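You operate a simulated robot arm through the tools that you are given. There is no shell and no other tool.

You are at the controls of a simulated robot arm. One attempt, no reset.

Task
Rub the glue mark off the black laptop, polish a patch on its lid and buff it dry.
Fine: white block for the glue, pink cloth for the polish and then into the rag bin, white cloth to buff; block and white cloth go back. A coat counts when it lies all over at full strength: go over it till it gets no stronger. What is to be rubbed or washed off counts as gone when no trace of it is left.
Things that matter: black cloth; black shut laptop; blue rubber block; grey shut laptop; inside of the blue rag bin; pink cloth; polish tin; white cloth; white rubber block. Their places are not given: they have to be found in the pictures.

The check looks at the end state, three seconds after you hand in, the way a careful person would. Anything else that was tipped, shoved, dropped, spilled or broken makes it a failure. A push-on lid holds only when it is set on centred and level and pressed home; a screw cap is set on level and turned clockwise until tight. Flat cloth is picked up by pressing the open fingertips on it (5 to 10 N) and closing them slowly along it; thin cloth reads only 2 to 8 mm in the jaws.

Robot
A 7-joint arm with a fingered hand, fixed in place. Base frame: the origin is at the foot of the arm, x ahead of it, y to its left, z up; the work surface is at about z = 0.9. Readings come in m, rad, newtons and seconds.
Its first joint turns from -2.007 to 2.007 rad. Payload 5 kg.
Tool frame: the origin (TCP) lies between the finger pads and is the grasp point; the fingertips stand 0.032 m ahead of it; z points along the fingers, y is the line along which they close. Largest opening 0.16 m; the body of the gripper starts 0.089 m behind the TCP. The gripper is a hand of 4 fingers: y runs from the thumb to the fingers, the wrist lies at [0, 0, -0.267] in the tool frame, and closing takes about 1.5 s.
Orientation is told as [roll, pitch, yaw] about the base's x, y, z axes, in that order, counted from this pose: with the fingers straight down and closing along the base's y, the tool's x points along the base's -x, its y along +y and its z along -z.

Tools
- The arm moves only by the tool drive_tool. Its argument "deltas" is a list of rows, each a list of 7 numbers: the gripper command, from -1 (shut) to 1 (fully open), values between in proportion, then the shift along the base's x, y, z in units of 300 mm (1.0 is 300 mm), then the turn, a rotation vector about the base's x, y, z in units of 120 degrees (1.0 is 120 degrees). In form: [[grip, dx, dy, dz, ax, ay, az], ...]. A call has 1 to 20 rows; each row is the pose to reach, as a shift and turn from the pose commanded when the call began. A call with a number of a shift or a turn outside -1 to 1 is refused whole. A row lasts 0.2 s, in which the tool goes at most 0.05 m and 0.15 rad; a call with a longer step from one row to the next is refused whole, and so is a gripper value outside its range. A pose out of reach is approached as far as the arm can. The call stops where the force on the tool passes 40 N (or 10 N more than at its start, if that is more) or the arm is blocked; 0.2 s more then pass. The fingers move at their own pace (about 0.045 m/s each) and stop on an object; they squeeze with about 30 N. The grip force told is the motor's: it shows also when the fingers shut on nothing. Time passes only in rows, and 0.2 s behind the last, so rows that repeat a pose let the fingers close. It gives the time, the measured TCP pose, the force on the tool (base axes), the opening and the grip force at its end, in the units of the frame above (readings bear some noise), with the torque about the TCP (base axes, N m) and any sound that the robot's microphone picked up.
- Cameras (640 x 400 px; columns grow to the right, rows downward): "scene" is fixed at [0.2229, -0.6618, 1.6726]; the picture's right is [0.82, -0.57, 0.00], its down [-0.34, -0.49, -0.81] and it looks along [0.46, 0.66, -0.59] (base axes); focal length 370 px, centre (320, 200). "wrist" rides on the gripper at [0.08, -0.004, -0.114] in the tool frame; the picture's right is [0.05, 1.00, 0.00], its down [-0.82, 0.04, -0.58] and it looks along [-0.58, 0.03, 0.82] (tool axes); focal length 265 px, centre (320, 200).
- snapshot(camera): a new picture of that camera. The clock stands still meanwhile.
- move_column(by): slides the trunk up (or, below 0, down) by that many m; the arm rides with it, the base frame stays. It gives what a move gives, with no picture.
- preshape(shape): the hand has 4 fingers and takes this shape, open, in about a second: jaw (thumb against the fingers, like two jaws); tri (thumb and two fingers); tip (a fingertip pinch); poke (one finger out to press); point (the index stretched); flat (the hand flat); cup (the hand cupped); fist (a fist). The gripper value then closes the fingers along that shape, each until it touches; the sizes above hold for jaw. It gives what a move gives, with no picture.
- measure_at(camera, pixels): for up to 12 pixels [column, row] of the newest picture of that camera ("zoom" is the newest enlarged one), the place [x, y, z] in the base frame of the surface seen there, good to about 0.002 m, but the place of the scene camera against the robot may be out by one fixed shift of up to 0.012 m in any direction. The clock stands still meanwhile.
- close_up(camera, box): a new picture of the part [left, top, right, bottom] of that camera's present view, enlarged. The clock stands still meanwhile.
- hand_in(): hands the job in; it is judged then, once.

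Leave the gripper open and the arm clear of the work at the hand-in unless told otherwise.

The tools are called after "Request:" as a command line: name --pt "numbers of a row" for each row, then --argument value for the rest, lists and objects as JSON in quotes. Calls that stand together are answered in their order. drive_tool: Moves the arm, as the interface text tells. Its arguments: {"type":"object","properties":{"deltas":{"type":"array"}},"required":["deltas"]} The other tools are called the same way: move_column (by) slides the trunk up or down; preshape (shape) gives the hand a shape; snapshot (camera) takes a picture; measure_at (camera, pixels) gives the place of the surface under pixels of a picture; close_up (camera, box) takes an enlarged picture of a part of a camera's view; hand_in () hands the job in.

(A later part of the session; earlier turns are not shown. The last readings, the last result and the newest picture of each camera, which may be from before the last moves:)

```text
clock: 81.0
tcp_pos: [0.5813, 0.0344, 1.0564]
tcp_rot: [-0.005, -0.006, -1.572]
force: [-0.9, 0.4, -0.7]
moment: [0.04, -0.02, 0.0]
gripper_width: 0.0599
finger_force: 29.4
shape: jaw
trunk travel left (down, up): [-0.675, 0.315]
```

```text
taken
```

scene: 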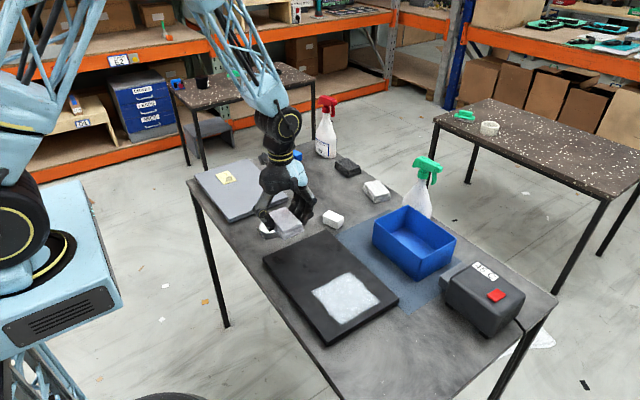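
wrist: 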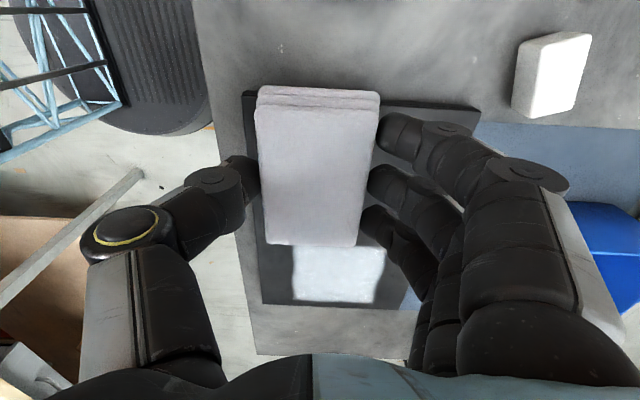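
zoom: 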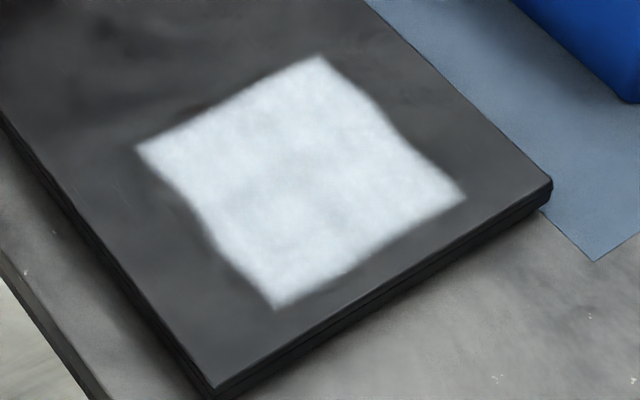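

The patch is now white all over within corners (138,148), (320,56), (465,195), (275,305), with soft edges. To be sure of full strength I reload the cloth on the tin and go over it again, a little beyond the edges.

Request:
drive_tool --pt "-1 0.02 0.14 0 0 0 0" --pt "-1 0.04 0.28 0 0 0 0" --pt "-1 0.046 0.38 -0.04 0 0 0" --pt "-1 0.046 0.409 -0.14 0 0 0" --pt "-1 0.046 0.409 -0.23 0 0 0" --pt "-1 0.046 0.409 -0.285 0 0 0" --pt "-1 0.046 0.409 -0.297 0 0 0" --pt "-1 0.046 0.409 -0.302 0 0 0" --pt "-1 0.046 0.409 -0.302 0 0 0"

Request:
drive_tool --pt "-1 0 0 -0.003 0 0 0" --pt "-1 0 0 -0.005 0 0 0" --pt "-1 0 0 -0.005 0 0 0"

```text
clock: 83.0
tcp_pos: [0.5942, 0.1567, 0.9661]
tcp_rot: [-0.004, -0.006, -1.572]
force: [0.3, -0.6, -0.3]
moment: [-0.01, -0.02, 0.0]
gripper_width: 0.0601
finger_force: 30.5
shape: jaw
trunk travel left (down, up): [-0.675, 0.315]
```

```text
clock: 83.8
tcp_pos: [0.5941, 0.1568, 0.964]
tcp_rot: [-0.004, -0.008, -1.569]
force: [0.1, 0.4, -1.1]
moment: [-0.01, -0.01, 0.0]
gripper_width: 0.06
finger_force: 29.9
shape: jaw
trunk travel left (down, up): [-0.675, 0.315]
```

Request:
drive_tool --pt "-1 0 0 -0.002 0 0 0" --pt "-1 0 0 -0.004 0 0 0" --pt "-1 0 0 -0.004 0 0 0"

Request:
snapshot --camera "wrist"

Request:
close_up --camera "scene" --box '[220, 170, 340, 250]'

```text
clock: 84.6
tcp_pos: [0.595, 0.1567, 0.9641]
tcp_rot: [-0.006, -0.008, -1.57]
force: [-0.1, 1.1, 3.3]
moment: [0.01, -0.1, 0.01]
gripper_width: 0.06
finger_force: 29.6
shape: jaw
trunk travel left (down, up): [-0.675, 0.315]
```

```text
taken
```

wrist: 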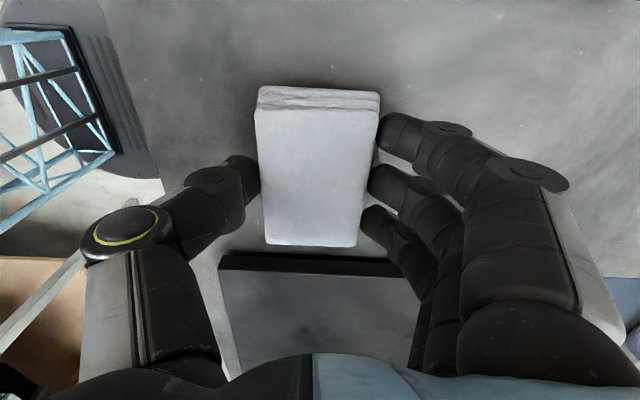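

```text
5.00 times, centred on (280, 210) of scene
```

zoom: 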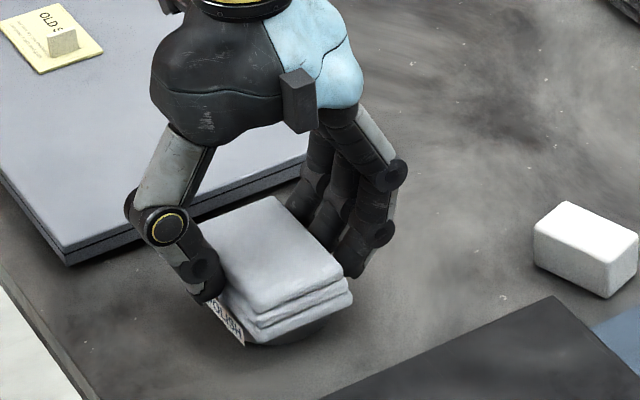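

The cloth is whitening again at 3 N of contact. I hold half a millimetre deeper for a second, then lift and go back over the patch.

Request:
drive_tool --pt "-1 0 0 -0.0015 0 0 0" --pt "-1 0 0 -0.0015 0 0 0.03" --pt "-1 0 0 -0.0015 0 0 -0.03" --pt "-1 0 0 -0.0015 0 0 0" --pt "-1 0 0 -0.0015 0 0 0"

Request:
drive_tool --pt "-1 0 0 0.05 0 0 0" --pt "-1 0 0 0.17 0 0 0" --pt "-1 -0.01 -0.08 0.22 0 0 0" --pt "-1 -0.02 -0.22 0.22 0 0 0" --pt "-1 -0.03 -0.37 0.22 0 0 0" --pt "-1 -0.04 -0.52 0.22 0 0 0" --pt "-1 -0.05 -0.67 0.22 0 0 0" --pt "-1 -0.05 -0.82 0.22 0 0 0" --pt "-1 -0.05 -0.95 0.2 0 0 0" --pt "-1 -0.05 -1.0 0.16 0 0 0" --pt "-1 -0.05 -1.0 0.09 0 0 0" --pt "-1 -0.05 -1.0 0.04 0 0 0" --pt "-1 -0.05 -1.0 0.025 0 0 0" --pt "-1 -0.05 -1.0 0.025 0 0 0"

Request:
close_up --camera "scene" --box '[220, 170, 340, 250]'

```text
clock: 85.8
tcp_pos: [0.5941, 0.1577, 0.964]
tcp_rot: [-0.005, -0.007, -1.571]
force: [0.3, 0.1, 9.8]
moment: [-0.04, -0.04, 0.0]
gripper_width: 0.06
finger_force: 29.7
shape: jaw
trunk travel left (down, up): [-0.675, 0.315]
```

```text
clock: 88.8
tcp_pos: [0.5789, -0.1429, 0.9713]
tcp_rot: [-0.006, -0.007, -1.572]
force: [-0.5, 0.5, -0.2]
moment: [0.01, 0.05, -0.03]
gripper_width: 0.0595
finger_force: 30.1
shape: jaw
trunk travel left (down, up): [-0.675, 0.315]
```

```text
5.00 times, centred on (280, 210) of scene
```

zoom: 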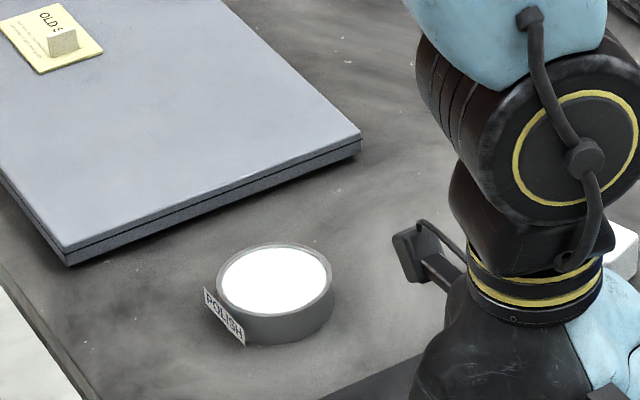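

The tin is untouched. Now creep to contact at lane y≈−0.16 and stroke over all lanes again.

Request:
drive_tool --pt "-1 -0.02 -0.05 -0.005 0 0 0" --pt "-1 -0.02 -0.057 -0.01 0 0 0" --pt "-1 -0.02 -0.057 -0.0135 0 0 0" --pt "-1 -0.02 -0.057 -0.0135 0 0 0"

```text
clock: 89.8
tcp_pos: [0.5739, -0.1596, 0.9668]
tcp_rot: [-0.006, -0.007, -1.57]
force: [0.3, 0.4, 6.8]
moment: [0.02, -0.15, -0.01]
gripper_width: 0.0598
finger_force: 29.8
shape: jaw
trunk travel left (down, up): [-0.675, 0.315]
```

6.8 N. I press slightly more and run the lanes y = −0.16, −0.187, then −0.214.

Request:
drive_tool --pt "-1 0.07 0 -0.0015 0 0 0" --pt "-1 0.15 0 -0.0015 0 0 0" --pt "-1 0.23 0 -0.0015 0 0 0" --pt "-1 0.3 0 -0.0015 0 0 0" --pt "-1 0.23 0 -0.0015 0 0 0" --pt "-1 0.15 0 -0.0015 0 0 0" --pt "-1 0.07 0 -0.0015 0 0 0" --pt "-1 -0.01 0 -0.0015 0 0 0" --pt "-1 -0.01 -0.09 -0.0015 0 0 0" --pt "-1 0.07 -0.09 -0.0015 0 0 0" --pt "-1 0.15 -0.09 -0.0015 0 0 0" --pt "-1 0.23 -0.09 -0.0015 0 0 0" --pt "-1 0.3 -0.09 -0.0015 0 0 0" --pt "-1 0.23 -0.09 -0.0015 0 0 0" --pt "-1 0.15 -0.09 -0.0015 0 0 0" --pt "-1 0.07 -0.09 -0.0015 0 0 0" --pt "-1 -0.01 -0.09 -0.0015 0 0 0" --pt "-1 -0.01 -0.18 -0.0015 0 0 0"

Request:
drive_tool --pt "-1 0.07 0 0 0 0 0" --pt "-1 0.15 0 0 0 0 0" --pt "-1 0.23 0 0 0 0 0" --pt "-1 0.31 0 0 0 0 0" --pt "-1 0.23 0 0 0 0 0" --pt "-1 0.15 0 0 0 0 0" --pt "-1 0.07 0 0 0 0 0" --pt "-1 0 0 0 0 0 0" --pt "-1 0.07 0.03 0 0 0 0" --pt "-1 0.15 0.03 0 0 0 0" --pt "-1 0.23 0.03 0 0 0 0" --pt "-1 0.31 0.03 0 0 0 0" --pt "-1 0.31 0.1 0 0 0 0" --pt "-1 0.23 0.15 0 0 0 0" --pt "-1 0.15 0.15 0 0 0 0" --pt "-1 0.07 0.15 0 0 0 0" --pt "-1 0 0.15 0 0 0 0"

Request:
drive_tool --pt "-1 0 0 0.05 0 0 0" --pt "-1 0 0.05 0.15 0 0 0" --pt "-1 0 0.18 0.22 0 0 0" --pt "-1 0 0.32 0.26 0 0 0" --pt "-1 0 0.46 0.28 0 0 0" --pt "-1 0 0.61 0.3 0 0 0" --pt "-1 0 0.7 0.3 0 0 0" --pt "-1 0 0.7 0.3 0 0 0"

Request:
close_up --camera "scene" --box '[300, 260, 400, 345]'

Request:
close_up --camera "scene" --box '[240, 215, 400, 350]'

```text
clock: 93.6
tcp_pos: [0.5709, -0.2152, 0.9673]
tcp_rot: [-0.007, -0.007, -1.57]
force: [-0.3, 0.5, 6.8]
moment: [0.04, -0.18, 0.04]
gripper_width: 0.0598
finger_force: 29.8
shape: jaw
trunk travel left (down, up): [-0.675, 0.315]
```

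```text
clock: 97.2
tcp_pos: [0.5688, -0.169, 0.9669]
tcp_rot: [-0.007, -0.006, -1.571]
force: [-1.1, -0.5, 4.8]
moment: [0.0, -0.11, -0.03]
gripper_width: 0.0599
finger_force: 29.7
shape: jaw
trunk travel left (down, up): [-0.675, 0.315]
```

```text
clock: 99.0
tcp_pos: [0.571, 0.041, 1.0556]
tcp_rot: [-0.007, -0.008, -1.572]
force: [0.0, 0.6, -0.4]
moment: [-0.01, -0.02, 0.02]
gripper_width: 0.06
finger_force: 29.9
shape: jaw
trunk travel left (down, up): [-0.675, 0.315]
```

```text
4.71 times, centred on (350, 302) of scene
```

zoom: 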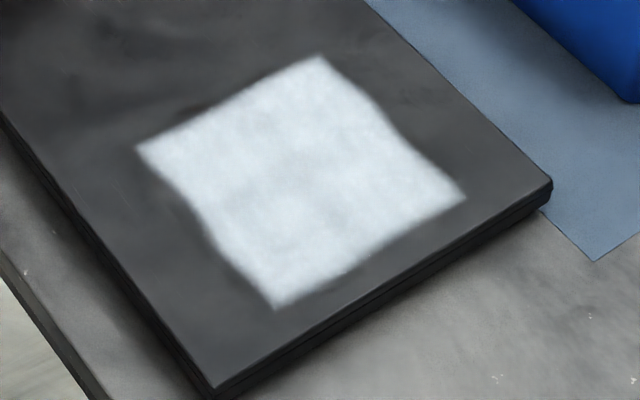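

```text
2.96 times, centred on (320, 282) of scene
```

zoom: 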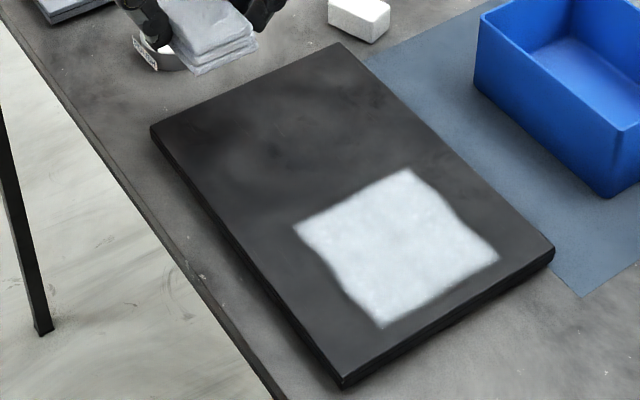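

The patch looks the same shape and strength as before this second go, meaning it no longer gets stronger. One closer look for evenness, especially along edges.

Request:
close_up --camera "scene" --box '[322, 268, 402, 328]'

Request:
snapshot --camera "wrist"

```text
6.67 times, centred on (362, 298) of scene
```

zoom: 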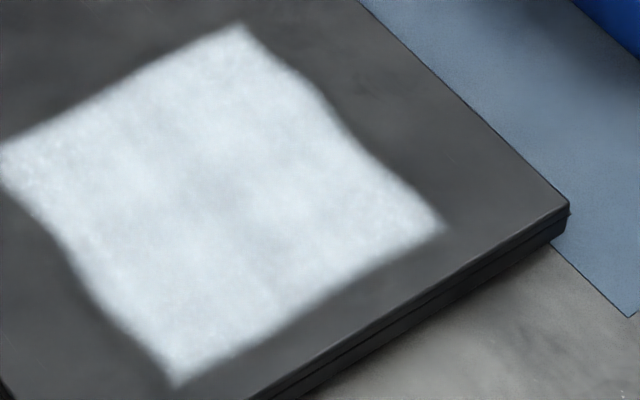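

```text
taken
```

wrist: 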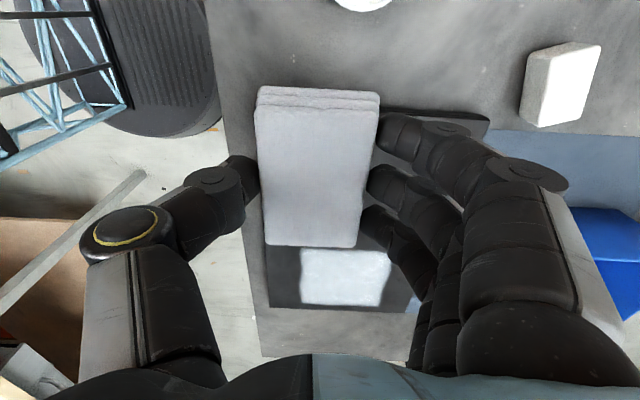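

The coat is even and saturated. Next the pink cloth goes to the rag bin, interior centred at about (0.881, −0.157) with its rim at z≈0.985. I turn to yaw 0 (fingers then open along the bin's long side) while carrying it high.

Request:
drive_tool --pt "-1 0.02 0 0.06 0 0 0.068" --pt "-1 0.08 -0.03 0.12 0 0 0.136" --pt "-1 0.16 -0.08 0.17 0 0 0.204" --pt "-1 0.25 -0.13 0.2 0 0 0.272" --pt "-1 0.34 -0.18 0.2 0 0 0.34" --pt "-1 0.43 -0.23 0.2 0 0 0.408" --pt "-1 0.52 -0.28 0.2 0 0 0.476" --pt "-1 0.62 -0.34 0.2 0 0 0.544" --pt "-1 0.71 -0.4 0.2 0 0 0.612" --pt "-1 0.8 -0.46 0.2 0 0 0.68" --pt "-1 0.9 -0.52 0.2 0 0 0.75" --pt "-1 0.9 -0.52 0.2 0 0 0.75"

Request:
snapshot --camera "wrist"

Request:
snapshot --camera "scene"

```text
clock: 101.6
tcp_pos: [0.8409, -0.1154, 1.1161]
tcp_rot: [-0.007, -0.008, 0.001]
force: [-0.6, 0.1, -0.5]
moment: [-0.02, 0.0, 0.01]
gripper_width: 0.0597
finger_force: 29.4
shape: jaw
trunk travel left (down, up): [-0.675, 0.315]
```

```text
taken
```

wrist: 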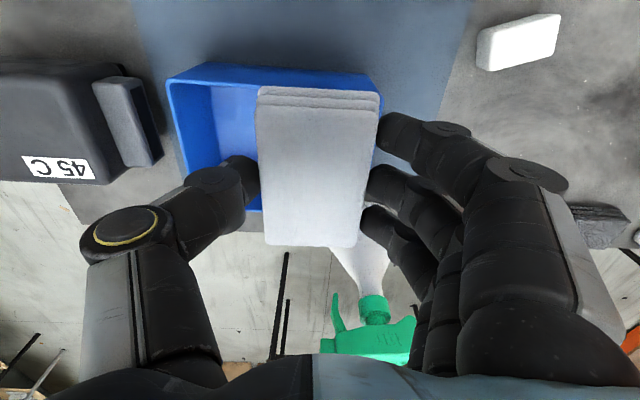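

```text
taken
```

scene: 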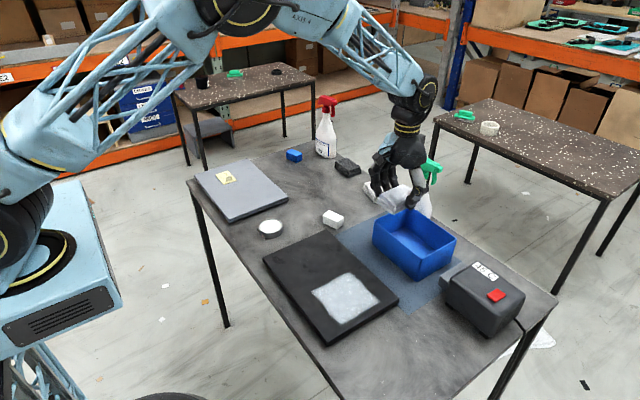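

The wrist view shows the bin's rim (167,80)–(383,85) and the spray bottle's green head at (370,340). I measure these before descending.

Request:
measure_at --camera "wrist" --pixels '[[170, 80], [200, 66], [380, 82], [193, 190], [225, 110], [340, 340], [405, 335], [375, 305], [365, 265], [320, 90], [262, 235], [358, 240]]'

```text
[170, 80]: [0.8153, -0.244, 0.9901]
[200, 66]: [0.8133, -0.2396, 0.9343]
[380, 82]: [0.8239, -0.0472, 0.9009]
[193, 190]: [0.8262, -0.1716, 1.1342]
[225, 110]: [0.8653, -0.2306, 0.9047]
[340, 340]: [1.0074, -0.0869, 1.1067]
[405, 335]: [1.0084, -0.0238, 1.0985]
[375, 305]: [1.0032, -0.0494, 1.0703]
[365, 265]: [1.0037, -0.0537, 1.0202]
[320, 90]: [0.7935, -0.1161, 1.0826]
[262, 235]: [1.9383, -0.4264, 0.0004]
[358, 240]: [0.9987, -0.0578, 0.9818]
```

The bottle stands at x≥0.99, out of the way. The bin's rim runs y −0.244 to −0.067. I go to (0.881, −0.156) and lower to z≈1.01, so the cloth is inside the bin's mouth.

Request:
drive_tool --pt "-1 0.06 -0.06 0 0 0 0" --pt "-1 0.12 -0.12 0 0 0 0" --pt "-1 0.134 -0.136 -0.02 0 0 0" --pt "-1 0.134 -0.136 -0.12 0 0 0" --pt "-1 0.134 -0.136 -0.22 0 0 0" --pt "-1 0.134 -0.136 -0.3 0 0 0" --pt "-1 0.134 -0.136 -0.355 0 0 0" --pt "-1 0.134 -0.136 -0.355 0 0 0"

Request:
snapshot --camera "wrist"

Request:
close_up --camera "scene" --box '[350, 140, 480, 290]'

```text
clock: 103.4
tcp_pos: [0.8812, -0.1553, 1.0093]
tcp_rot: [-0.006, -0.007, 0.001]
force: [-0.1, 0.7, 0.0]
moment: [-0.01, -0.01, 0.01]
gripper_width: 0.0596
finger_force: 30.0
shape: jaw
trunk travel left (down, up): [-0.675, 0.315]
```

```text
taken
```

wrist: 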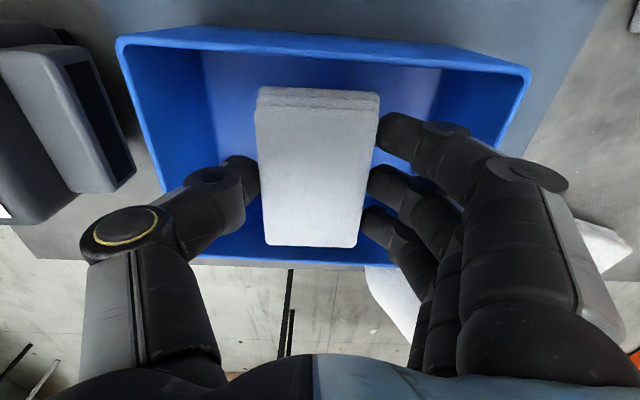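

```text
2.67 times, centred on (415, 215) of scene
```

zoom: 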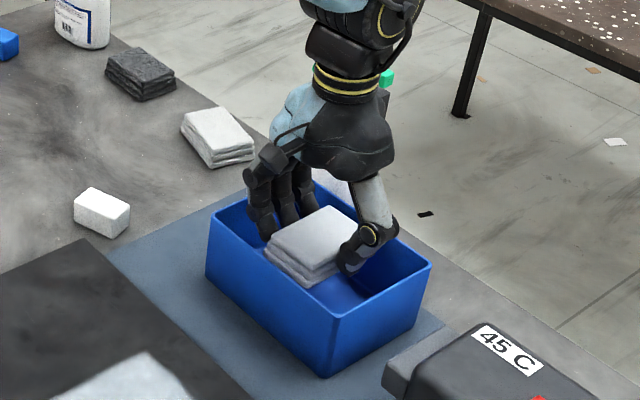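

Centred in the bin. I lower another 15 mm and open gently to about 0.082.

Request:
drive_tool --pt "-1 0 0 -0.03 0 0 0" --pt "-1 0 0 -0.05 0 0 0" --pt "-0.4 0 0 -0.05 0 0 0" --pt "-0.2 0 0 -0.05 0 0 0" --pt "0.02 0 0 -0.05 0 0 0" --pt "0.02 0 0 -0.05 0 0 0" --pt "0.02 0 0 -0.05 0 0 0"

Request:
drive_tool --pt "0.02 0 0 0.1 0 0 0" --pt "0.02 0 0 0.24 0 0 0" --pt "0.02 0 0 0.36 0 0 0" --pt "0.02 0 0.02 0.45 0 0 0" --pt "0.02 0 0.02 0.45 0 0 0"

Request:
snapshot --camera "wrist"

Request:
snapshot --camera "scene"

```text
clock: 105.0
tcp_pos: [0.881, -0.1548, 0.9943]
tcp_rot: [-0.005, -0.007, -0.001]
force: [-0.3, 0.7, 0.2]
moment: [0.06, 0.01, -0.04]
gripper_width: 0.0806
finger_force: 0.2
shape: jaw
trunk travel left (down, up): [-0.675, 0.315]
```

```text
clock: 106.2
tcp_pos: [0.8805, -0.1491, 1.1307]
tcp_rot: [-0.006, -0.008, 0.0]
force: [0.5, 0.5, -0.1]
moment: [-0.02, -0.01, 0.01]
gripper_width: 0.0805
finger_force: 0.0
shape: jaw
trunk travel left (down, up): [-0.675, 0.315]
```

```text
taken
```

wrist: 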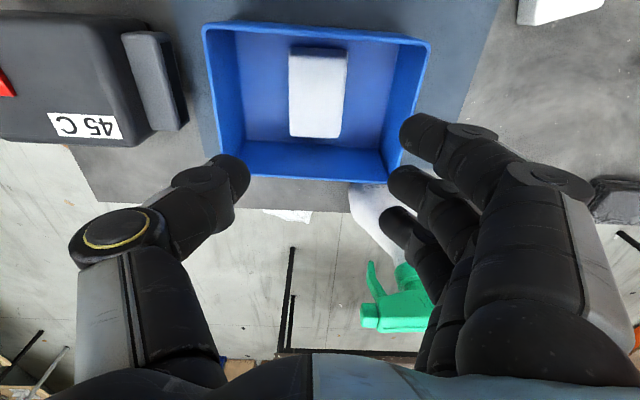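

```text
taken
```

scene: 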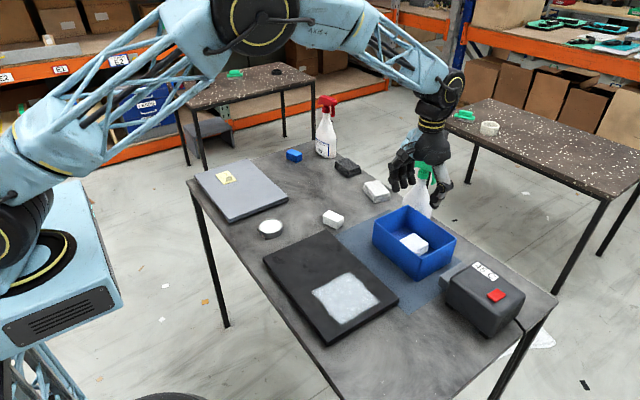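

The cloth lies in the bin. Next the white cloth, at about x≈1.0, y≈0.12, which is near the edge of reach. I move along y at x≈0.88 (away from the bottle) to look at it.

Request:
drive_tool --pt "0.02 0 0.12 0.08 0 0 0" --pt "0.02 0 0.26 0.12 0 0 0" --pt "0.02 0 0.41 0.12 0 0 0" --pt "0.02 0 0.56 0.12 0 0 0" --pt "0.02 0 0.71 0.12 0 0 0" --pt "0.02 0 0.84 0.12 0 0 0" --pt "0.02 0 0.9 0.12 0 0 0" --pt "0.02 0 0.9 0.12 0 0 0"

Request:
snapshot --camera "wrist"

```text
clock: 108.0
tcp_pos: [0.8802, 0.1206, 1.1649]
tcp_rot: [-0.006, -0.007, 0.001]
force: [0.2, -0.4, 0.3]
moment: [0.01, 0.03, -0.03]
gripper_width: 0.081
finger_force: 0.2
shape: jaw
trunk travel left (down, up): [-0.675, 0.315]
```

```text
taken
```

wrist: 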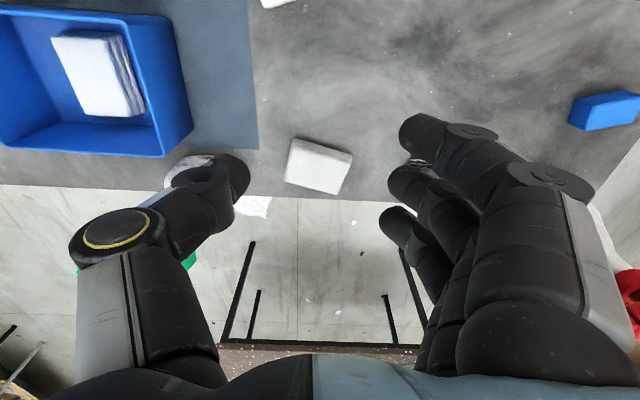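

The white cloth shows at (318,165) between thumb and fingers. I zoom and measure its top face.

Request:
close_up --camera "wrist" --box '[270, 125, 370, 205]'

```text
5.00 times, centred on (320, 165) of wrist
```

zoom: 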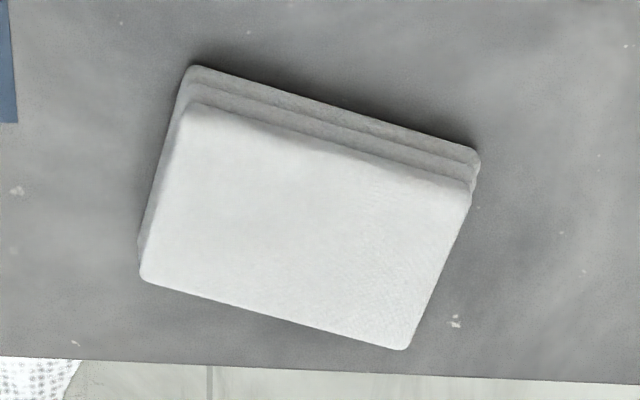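

Request:
measure_at --camera "zoom" --pixels '[[190, 112], [464, 202], [402, 344], [148, 274], [300, 230], [190, 68], [476, 156], [100, 200], [520, 300], [300, 350], [100, 350], [500, 365]]'

```text
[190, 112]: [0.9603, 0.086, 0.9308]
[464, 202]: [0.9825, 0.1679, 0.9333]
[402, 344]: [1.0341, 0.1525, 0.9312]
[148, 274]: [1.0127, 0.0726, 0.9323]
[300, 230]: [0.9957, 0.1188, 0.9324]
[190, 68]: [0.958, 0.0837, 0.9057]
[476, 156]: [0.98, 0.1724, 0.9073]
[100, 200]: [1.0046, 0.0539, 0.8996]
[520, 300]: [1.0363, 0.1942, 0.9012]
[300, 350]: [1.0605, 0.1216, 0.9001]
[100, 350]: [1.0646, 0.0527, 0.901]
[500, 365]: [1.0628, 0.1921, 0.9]
```

White cloth: top centre (0.9974, 0.1198), about 88 × 57 mm, long side turned 15° clockwise from y. That is 1.005 m from the base axis, slightly beyond the stated reach. I first test whether the arm gets there at z≈1.08 with the tool pointing down.

Request:
drive_tool --pt "0.02 0.1 0 -0.04 0 0 0" --pt "0.02 0.2 0 -0.1 0 0 0" --pt "0.02 0.3 0 -0.18 0 0 0" --pt "0.02 0.39 0 -0.25 0 0 0" --pt "0.02 0.39 0 -0.283 0 0 0" --pt "0.02 0.39 0 -0.283 0 0 0" --pt "0.02 0.39 0 -0.283 0 0 0"

Request:
snapshot --camera "scene"

```text
clock: 109.6
tcp_pos: [0.9979, 0.121, 1.081]
tcp_rot: [-0.007, -0.007, 0.0]
force: [-0.8, 0.7, -0.5]
moment: [0.0, -0.03, -0.03]
gripper_width: 0.0808
finger_force: 0.0
shape: jaw
trunk travel left (down, up): [-0.675, 0.315]
```

```text
taken
```

scene: 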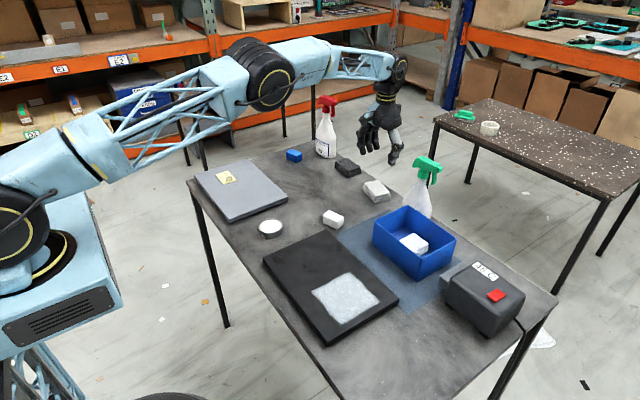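

The arm reaches (0.998, 0.121) at z 1.08 without trouble. Now I turn to yaw +75° so that the fingers close across the cloth's short side, staying at this height.

Request:
drive_tool --pt "0.02 0 -0.002 0 0 0 0.0694" --pt "0.02 0 -0.002 0 0 0 0.139" --pt "0.02 0 -0.002 0 0 0 0.208" --pt "0.02 0 -0.002 0 0 0 0.278" --pt "0.02 0 -0.002 0 0 0 0.347" --pt "0.02 0 -0.002 0 0 0 0.417" --pt "0.02 0 -0.002 0 0 0 0.486" --pt "0.02 0 -0.002 0 0 0 0.556" --pt "0.02 0 -0.002 0 0 0 0.625" --pt "0.02 0 -0.002 0 0 0 0.625"

Request:
snapshot --camera "wrist"

```text
clock: 111.8
tcp_pos: [0.9969, 0.1204, 1.0799]
tcp_rot: [-0.004, -0.008, 1.31]
force: [0.0, -0.3, -0.1]
moment: [0.02, 0.0, 0.02]
gripper_width: 0.0809
finger_force: 0.1
shape: jaw
trunk travel left (down, up): [-0.675, 0.315]
```

```text
taken
```

wrist: 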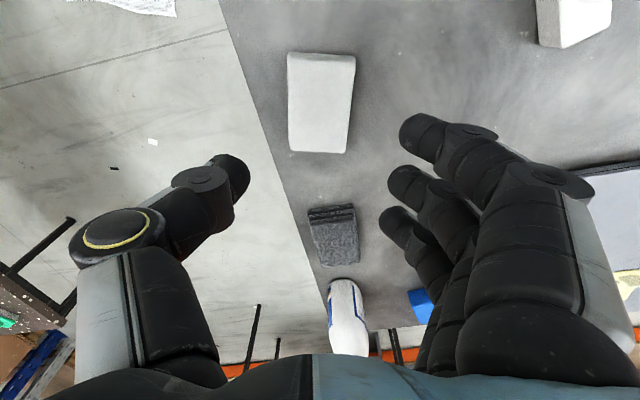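

The white cloth lies at (320,100), square to the fingers. I re-measure its corners.

Request:
measure_at --camera "wrist" --pixels '[[290, 57], [353, 64], [345, 150], [292, 146], [320, 105], [310, 215], [355, 210]]'

Request:
close_up --camera "wrist" --box '[270, 35, 380, 165]'

```text
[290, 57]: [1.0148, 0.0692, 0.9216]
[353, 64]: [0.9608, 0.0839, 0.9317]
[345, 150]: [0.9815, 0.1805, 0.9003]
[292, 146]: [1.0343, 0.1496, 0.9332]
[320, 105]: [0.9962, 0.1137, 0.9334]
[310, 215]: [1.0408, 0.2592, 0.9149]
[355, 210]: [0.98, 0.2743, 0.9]
```

```text
3.08 times, centred on (325, 100) of wrist
```

zoom: 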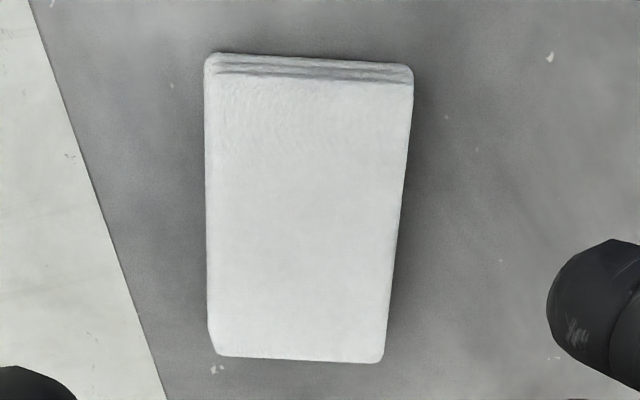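

Request:
measure_at --camera "zoom" --pixels '[[213, 82], [407, 92], [380, 355], [217, 348], [305, 220]]'

```text
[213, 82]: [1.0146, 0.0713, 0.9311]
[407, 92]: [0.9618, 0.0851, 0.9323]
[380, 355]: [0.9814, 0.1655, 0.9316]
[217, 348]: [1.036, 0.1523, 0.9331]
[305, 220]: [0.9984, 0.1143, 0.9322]
```

Centre (0.9985, 0.1186). I correct by about 2 mm and descend to z≈0.944.

Request:
drive_tool --pt "0.02 0.005 -0.006 -0.12 0 0 0" --pt "0.02 0.005 -0.006 -0.24 0 0 0" --pt "0.02 0.005 -0.006 -0.34 0 0 0" --pt "0.02 0.005 -0.006 -0.41 0 0 0" --pt "0.02 0.005 -0.006 -0.44 0 0 0" --pt "0.02 0.005 -0.006 -0.452 0 0 0" --pt "0.02 0.005 -0.006 -0.452 0 0 0"

Request:
snapshot --camera "wrist"

Request:
close_up --camera "scene" --box '[310, 120, 430, 230]'

```text
clock: 113.4
tcp_pos: [1.0004, 0.1182, 0.9447]
tcp_rot: [-0.005, -0.007, 1.309]
force: [0.6, 0.2, -0.2]
moment: [0.0, -0.05, 0.0]
gripper_width: 0.081
finger_force: 0.1
shape: jaw
trunk travel left (down, up): [-0.675, 0.315]
```

```text
taken
```

wrist: 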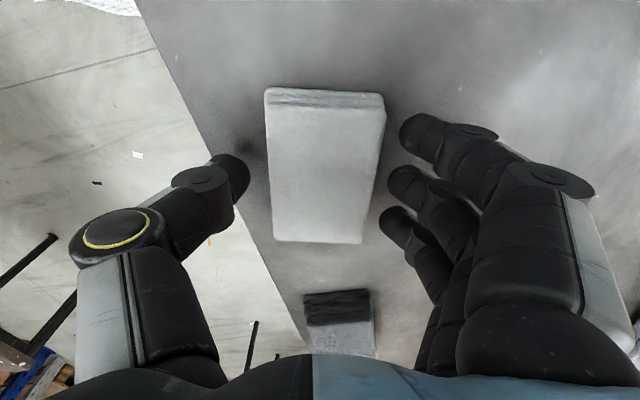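

```text
3.64 times, centred on (370, 175) of scene
```

zoom: 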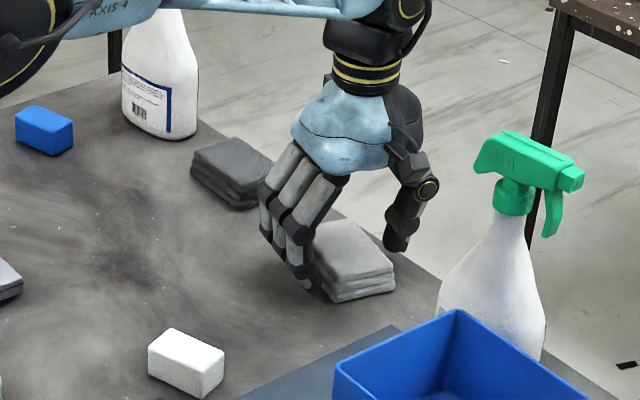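

In place with no contact. Closing slowly on the white cloth.

Request:
drive_tool --pt "-0.15 0 0 0 0 0 0" --pt "-0.25 0 0 0 0 0 0" --pt "-0.4 0 0 0 0 0 0" --pt "-0.7 0 0 0 0 0 0" --pt "-1 0 0 0 0 0 0" --pt "-1 0 0 0 0 0 0" --pt "-1 0 0 0 0 0 0"

Request:
snapshot --camera "wrist"

```text
clock: 115.0
tcp_pos: [0.9983, 0.119, 0.9449]
tcp_rot: [-0.004, -0.007, 1.308]
force: [-0.2, 1.1, 0.1]
moment: [0.0, 0.0, -0.04]
gripper_width: 0.0598
finger_force: 30.2
shape: jaw
trunk travel left (down, up): [-0.675, 0.315]
```

```text
taken
```

wrist: 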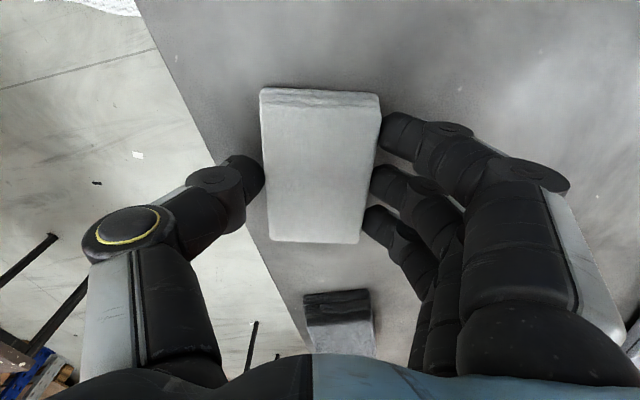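

Gripped at 0.0598, 30 N; home pose noted: TCP (0.9985, 0.1186, 0.944), yaw 75°. I lift straight up and carry it back toward the laptop, turning to yaw 90°.

Request:
drive_tool --pt "-1 0 0 0.1 0 0 0" --pt "-1 0 0 0.22 0 0 0" --pt "-1 0 0 0.34 0 0 0" --pt "-1 -0.05 -0.03 0.42 0 0 0" --pt "-1 -0.17 -0.1 0.43 0 0 0.03" --pt "-1 -0.3 -0.18 0.43 0 0 0.06" --pt "-1 -0.43 -0.26 0.43 0 0 0.09" --pt "-1 -0.56 -0.34 0.43 0 0 0.125" --pt "-1 -0.69 -0.42 0.43 0 0 0.125" --pt "-1 -0.82 -0.5 0.43 0 0 0.125" --pt "-1 -0.927 -0.563 0.43 0 0 0.125" --pt "-1 -0.927 -0.563 0.43 0 0 0.125"

Request:
snapshot --camera "scene"

Request:
snapshot --camera "wrist"

```text
clock: 117.6
tcp_pos: [0.7212, -0.0523, 1.0748]
tcp_rot: [-0.005, -0.008, 1.574]
force: [-0.2, 0.3, -0.9]
moment: [-0.04, 0.04, 0.0]
gripper_width: 0.0595
finger_force: 30.1
shape: jaw
trunk travel left (down, up): [-0.675, 0.315]
```

```text
taken
```

scene: 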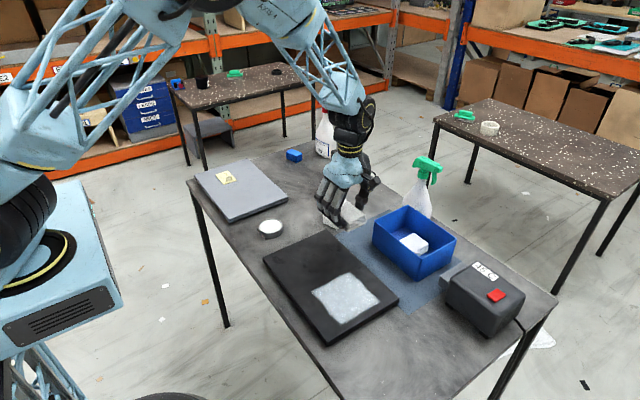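

```text
taken
```

wrist: 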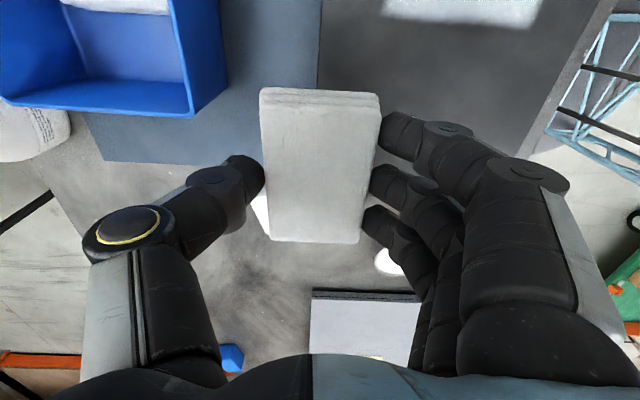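

Now I lower the white cloth to just above the patch's corner lane at (0.578, −0.165); expected contact z≈0.969.

Request:
drive_tool --pt "-1 -0.12 -0.09 0 0 0 0" --pt "-1 -0.24 -0.18 0 0 0 0" --pt "-1 -0.36 -0.28 -0.04 0 0 0" --pt "-1 -0.45 -0.36 -0.12 0 0 0" --pt "-1 -0.477 -0.376 -0.22 0 0 0" --pt "-1 -0.477 -0.376 -0.3 0 0 0" --pt "-1 -0.477 -0.376 -0.33 0 0 0" --pt "-1 -0.477 -0.376 -0.335 0 0 0" --pt "-1 -0.477 -0.376 -0.335 0 0 0"

Request:
drive_tool --pt "-1 0 0 -0.004 0 0 0" --pt "-1 0 0 -0.008 0 0 0" --pt "-1 0 0 -0.012 0 0 0" --pt "-1 0 0 -0.012 0 0 0"

```text
clock: 119.6
tcp_pos: [0.579, -0.1643, 0.9737]
tcp_rot: [-0.005, -0.008, 1.57]
force: [-0.6, -0.2, -0.3]
moment: [0.0, -0.01, -0.02]
gripper_width: 0.0595
finger_force: 29.8
shape: jaw
trunk travel left (down, up): [-0.675, 0.315]
```

```text
clock: 120.6
tcp_pos: [0.5779, -0.163, 0.9697]
tcp_rot: [-0.003, -0.005, 1.57]
force: [-0.5, -1.0, -1.2]
moment: [-0.02, 0.01, 0.01]
gripper_width: 0.0597
finger_force: 30.0
shape: jaw
trunk travel left (down, up): [-0.675, 0.315]
```

Request:
drive_tool --pt "-1 0 0 -0.003 0 0 0" --pt "-1 0 0 -0.006 0 0 0" --pt "-1 0 0 -0.006 0 0 0"

```text
clock: 121.4
tcp_pos: [0.5776, -0.1628, 0.9693]
tcp_rot: [-0.009, -0.007, 1.57]
force: [0.4, -1.5, 18.6]
moment: [0.0, -0.02, -0.01]
gripper_width: 0.0596
finger_force: 30.0
shape: jaw
trunk travel left (down, up): [-0.675, 0.315]
```

18.6 N; I ease slightly and buff lanes y = −0.163, −0.19 and −0.215, back and forth over x 0.572–0.668.

Request:
drive_tool --pt "-1 -0.02 0 0.0015 0 0 0" --pt "-1 0.06 0 0.0015 0 0 0" --pt "-1 0.14 0 0.0015 0 0 0" --pt "-1 0.22 0 0.0015 0 0 0" --pt "-1 0.3 0 0.0015 0 0 0" --pt "-1 0.22 0 0.0015 0 0 0" --pt "-1 0.14 0 0.0015 0 0 0" --pt "-1 0.06 0 0.0015 0 0 0" --pt "-1 -0.02 0 0.0015 0 0 0" --pt "-1 -0.02 -0.09 0.0015 0 0 0" --pt "-1 0.06 -0.09 0.0015 0 0 0" --pt "-1 0.14 -0.09 0.0015 0 0 0" --pt "-1 0.22 -0.09 0.0015 0 0 0" --pt "-1 0.3 -0.09 0.0015 0 0 0" --pt "-1 0.22 -0.09 0.0015 0 0 0" --pt "-1 0.14 -0.09 0.0015 0 0 0" --pt "-1 0.06 -0.09 0.0015 0 0 0" --pt "-1 -0.02 -0.09 0.0015 0 0 0" --pt "-1 -0.02 -0.17 0.0015 0 0 0"

Request:
drive_tool --pt "-1 0.08 0 0 0 0 0" --pt "-1 0.16 0 0 0 0 0" --pt "-1 0.24 0 0 0 0 0" --pt "-1 0.32 0 0 0 0 0" --pt "-1 0.24 0 0 0 0 0" --pt "-1 0.16 0 0 0 0 0" --pt "-1 0.08 0 0 0 0 0" --pt "-1 0 0 0 0 0 0" --pt "-1 0.08 0.03 0 0 0 0" --pt "-1 0.16 0.03 0 0 0 0" --pt "-1 0.24 0.03 0 0 0 0" --pt "-1 0.32 0.03 0 0 0 0" --pt "-1 0.32 0.15 0 0 0 0" --pt "-1 0.24 0.15 0 0 0 0" --pt "-1 0.16 0.15 0 0 0 0" --pt "-1 0.08 0.15 0 0 0 0" --pt "-1 0 0.15 0 0 0 0"

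Request:
drive_tool --pt "-1 0 0 0.05 0 0 0" --pt "-1 0 0.05 0.15 0 0 0" --pt "-1 0 0.18 0.22 0 0 0" --pt "-1 0 0.32 0.26 0 0 0" --pt "-1 0 0.46 0.28 0 0 0" --pt "-1 0 0.61 0.3 0 0 0" --pt "-1 0 0.7 0.3 0 0 0" --pt "-1 0 0.7 0.3 0 0 0"

Request:
close_up --camera "scene" --box '[300, 260, 400, 345]'

Request:
close_up --camera "scene" --box '[240, 215, 400, 350]'

```text
clock: 125.4
tcp_pos: [0.5701, -0.2156, 0.9678]
tcp_rot: [-0.004, -0.007, 1.569]
force: [-0.3, 1.1, 10.8]
moment: [0.04, 0.02, -0.01]
gripper_width: 0.0603
finger_force: 30.3
shape: jaw
trunk travel left (down, up): [-0.675, 0.315]
```

```text
clock: 129.0
tcp_pos: [0.5715, -0.1693, 0.9697]
tcp_rot: [-0.005, -0.007, 1.57]
force: [0.9, -0.6, -0.3]
moment: [0.0, 0.02, 0.02]
gripper_width: 0.0602
finger_force: 29.9
shape: jaw
trunk travel left (down, up): [-0.675, 0.315]
```

```text
clock: 130.8
tcp_pos: [0.5726, 0.0406, 1.0579]
tcp_rot: [-0.005, -0.006, 1.572]
force: [0.4, 0.8, -0.6]
moment: [-0.01, -0.03, 0.02]
gripper_width: 0.0597
finger_force: 29.8
shape: jaw
trunk travel left (down, up): [-0.675, 0.315]
```

```text
4.71 times, centred on (350, 302) of scene
```

zoom: 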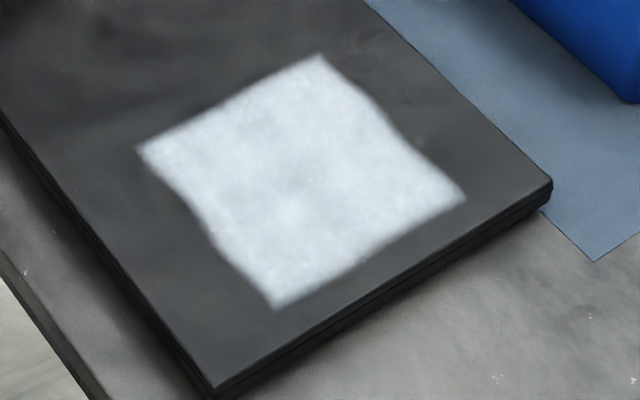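

```text
2.96 times, centred on (320, 282) of scene
```

zoom: 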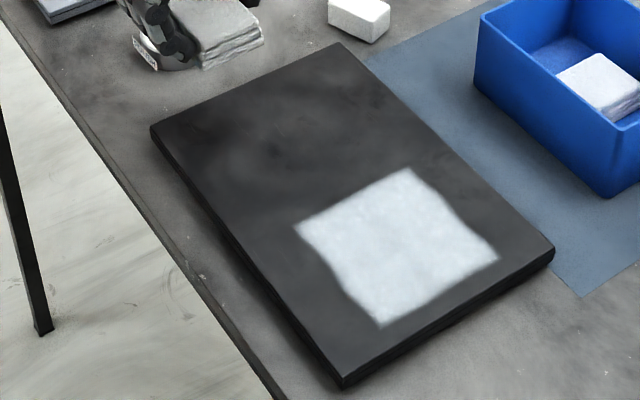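

The patch looks nearly the same after this buffing pass. I compare the closer view with the one taken before buffing.

Request:
close_up --camera "scene" --box '[322, 268, 402, 328]'

Request:
snapshot --camera "wrist"

Request:
close_up --camera "scene" --box '[250, 190, 330, 250]'

```text
6.67 times, centred on (362, 298) of scene
```

zoom: 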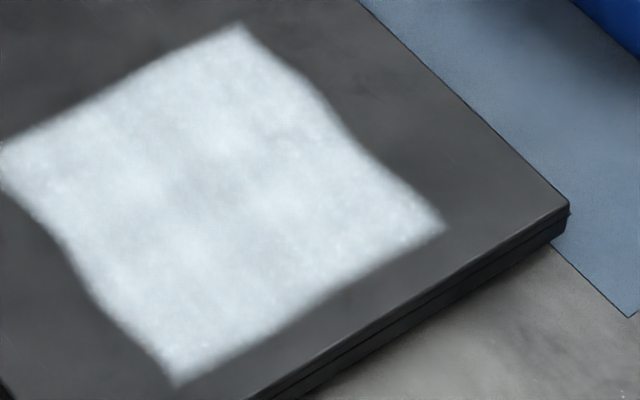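

```text
taken
```

wrist: 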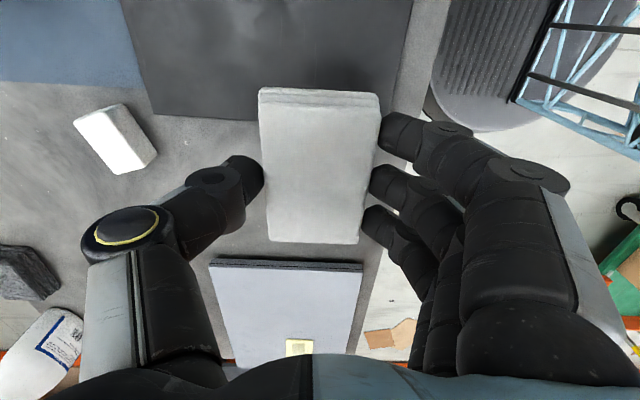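

```text
6.67 times, centred on (290, 220) of scene
```

zoom: 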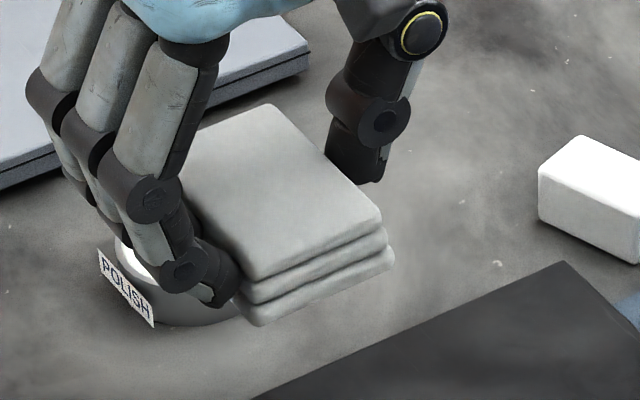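

Only slight sparkle along the edges differs. In the last lanes the force had dropped to zero, so part of that buffing floated. I go back and buff again with a steadier, deeper press.

Request:
drive_tool --pt "-1 0 -0.15 0 0 0 0" --pt "-1 0 -0.3 0 0 0 0" --pt "-1 0 -0.45 -0.02 0 0 0" --pt "-1 0 -0.59 -0.06 0 0 0" --pt "-1 0 -0.675 -0.14 0 0 0" --pt "-1 0 -0.675 -0.23 0 0 0" --pt "-1 0 -0.675 -0.275 0 0 0" --pt "-1 0 -0.675 -0.285 0 0 0" --pt "-1 0 -0.675 -0.292 0 0 0" --pt "-1 0 -0.675 -0.297 0 0 0" --pt "-1 0 -0.675 -0.297 0 0 0"

```text
clock: 133.2
tcp_pos: [0.5723, -0.1615, 0.9692]
tcp_rot: [-0.004, -0.007, 1.571]
force: [-0.6, 0.0, -0.2]
moment: [0.02, 0.01, 0.0]
gripper_width: 0.06
finger_force: 29.4
shape: jaw
trunk travel left (down, up): [-0.675, 0.315]
```

Request:
drive_tool --pt "-1 0 0 -0.003 0 0 0" --pt "-1 0 0 -0.006 0 0 0" --pt "-1 0 0 -0.006 0 0 0"

```text
clock: 134.0
tcp_pos: [0.5718, -0.1617, 0.9692]
tcp_rot: [-0.007, -0.008, 1.572]
force: [0.5, -0.3, 16.8]
moment: [-0.01, 0.09, -0.04]
gripper_width: 0.0602
finger_force: 29.6
shape: jaw
trunk travel left (down, up): [-0.675, 0.315]
```

16.8 N. I run one outward stroke and check the force at its far end.

Request:
drive_tool --pt "-1 0.08 0 0 0 0 0" --pt "-1 0.16 0 0 0 0 0" --pt "-1 0.24 0 0 0 0 0" --pt "-1 0.32 0 0 0 0 0"

Request:
drive_tool --pt "-1 -0.08 0 0 0 0 0" --pt "-1 -0.16 0 0 0 0 0" --pt "-1 -0.24 0 0 0 0 0" --pt "-1 -0.32 0 0 0 0 0"

```text
clock: 135.0
tcp_pos: [0.6689, -0.1611, 0.9681]
tcp_rot: [-0.006, -0.007, 1.571]
force: [-3.5, 0.5, 7.7]
moment: [-0.02, 0.25, 0.04]
gripper_width: 0.0603
finger_force: 29.6
shape: jaw
trunk travel left (down, up): [-0.675, 0.315]
```

```text
clock: 136.0
tcp_pos: [0.5726, -0.1622, 0.9691]
tcp_rot: [-0.006, -0.008, 1.57]
force: [3.9, 1.2, 16.8]
moment: [0.03, -0.12, -0.03]
gripper_width: 0.0603
finger_force: 30.2
shape: jaw
trunk travel left (down, up): [-0.675, 0.315]
```

Contact holds (8–17 N). I continue with several lanes the same way.

Request:
drive_tool --pt "-1 0.08 0 0 0 0 0" --pt "-1 0.16 0 -0.001 0 0 0" --pt "-1 0.24 0 -0.001 0 0 0" --pt "-1 0.32 0 -0.001 0 0 0" --pt "-1 0.32 -0.05 -0.001 0 0 0" --pt "-1 0.24 -0.05 -0.001 0 0 0" --pt "-1 0.16 -0.05 -0.001 0 0 0" --pt "-1 0.08 -0.05 0 0 0 0" --pt "-1 0 -0.05 0 0 0 0" --pt "-1 0 -0.1 0 0 0 0" --pt "-1 0.08 -0.1 0 0 0 0" --pt "-1 0.16 -0.1 -0.001 0 0 0" --pt "-1 0.24 -0.1 -0.001 0 0 0" --pt "-1 0.32 -0.1 -0.001 0 0 0"

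Request:
drive_tool --pt "-1 0 -0.04 0 0 0 0" --pt "-1 -0.08 -0.04 0 0 0 0" --pt "-1 -0.16 -0.04 0 0 0 0" --pt "-1 -0.24 -0.04 0 0 0 0" --pt "-1 -0.32 -0.04 0 0 0 0" --pt "-1 -0.32 -0.08 0 0 0 0" --pt "-1 -0.24 -0.08 0 0 0 0" --pt "-1 -0.16 -0.08 0 0 0 0" --pt "-1 -0.08 -0.08 0 0 0 0" --pt "-1 0 -0.08 0 0 0 0"

Request:
drive_tool --pt "-1 -0.08 0 0 0 0 0" --pt "-1 -0.16 0 0 0 0 0" --pt "-1 -0.24 0 0 0 0 0" --pt "-1 -0.32 0 0 0 0 0" --pt "-1 -0.24 0.02 0 0 0 0" --pt "-1 -0.16 0.02 0 0 0 0" --pt "-1 -0.08 0.02 0 0 0 0" --pt "-1 0 0.02 0 0 0 0"

Request:
close_up --camera "scene" --box '[240, 215, 400, 350]'

```text
clock: 139.0
tcp_pos: [0.6685, -0.1922, 0.9689]
tcp_rot: [-0.006, -0.006, 1.572]
force: [-3.8, 0.1, 9.5]
moment: [0.03, 0.26, 0.01]
gripper_width: 0.0602
finger_force: 29.9
shape: jaw
trunk travel left (down, up): [-0.675, 0.315]
```

```text
clock: 141.2
tcp_pos: [0.6669, -0.2153, 0.9673]
tcp_rot: [-0.006, -0.009, 1.571]
force: [-1.2, -1.2, 4.4]
moment: [0.0, 0.13, 0.0]
gripper_width: 0.0606
finger_force: 29.9
shape: jaw
trunk travel left (down, up): [-0.675, 0.315]
```

```text
clock: 143.0
tcp_pos: [0.6683, -0.2099, 0.9677]
tcp_rot: [-0.006, -0.007, 1.573]
force: [-1.6, -0.8, 5.5]
moment: [-0.03, 0.13, 0.01]
gripper_width: 0.0604
finger_force: 30.0
shape: jaw
trunk travel left (down, up): [-0.675, 0.315]
```

```text
2.96 times, centred on (320, 282) of scene
```

zoom: 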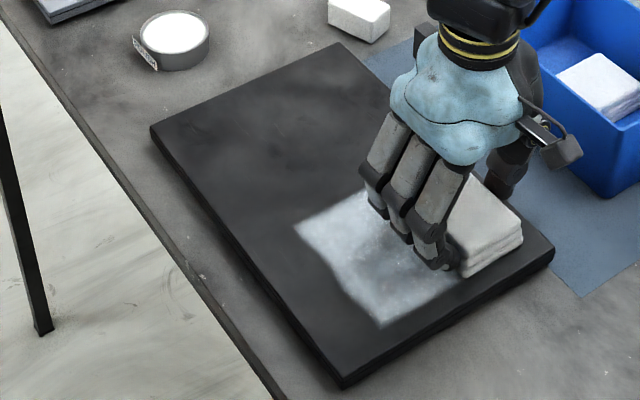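

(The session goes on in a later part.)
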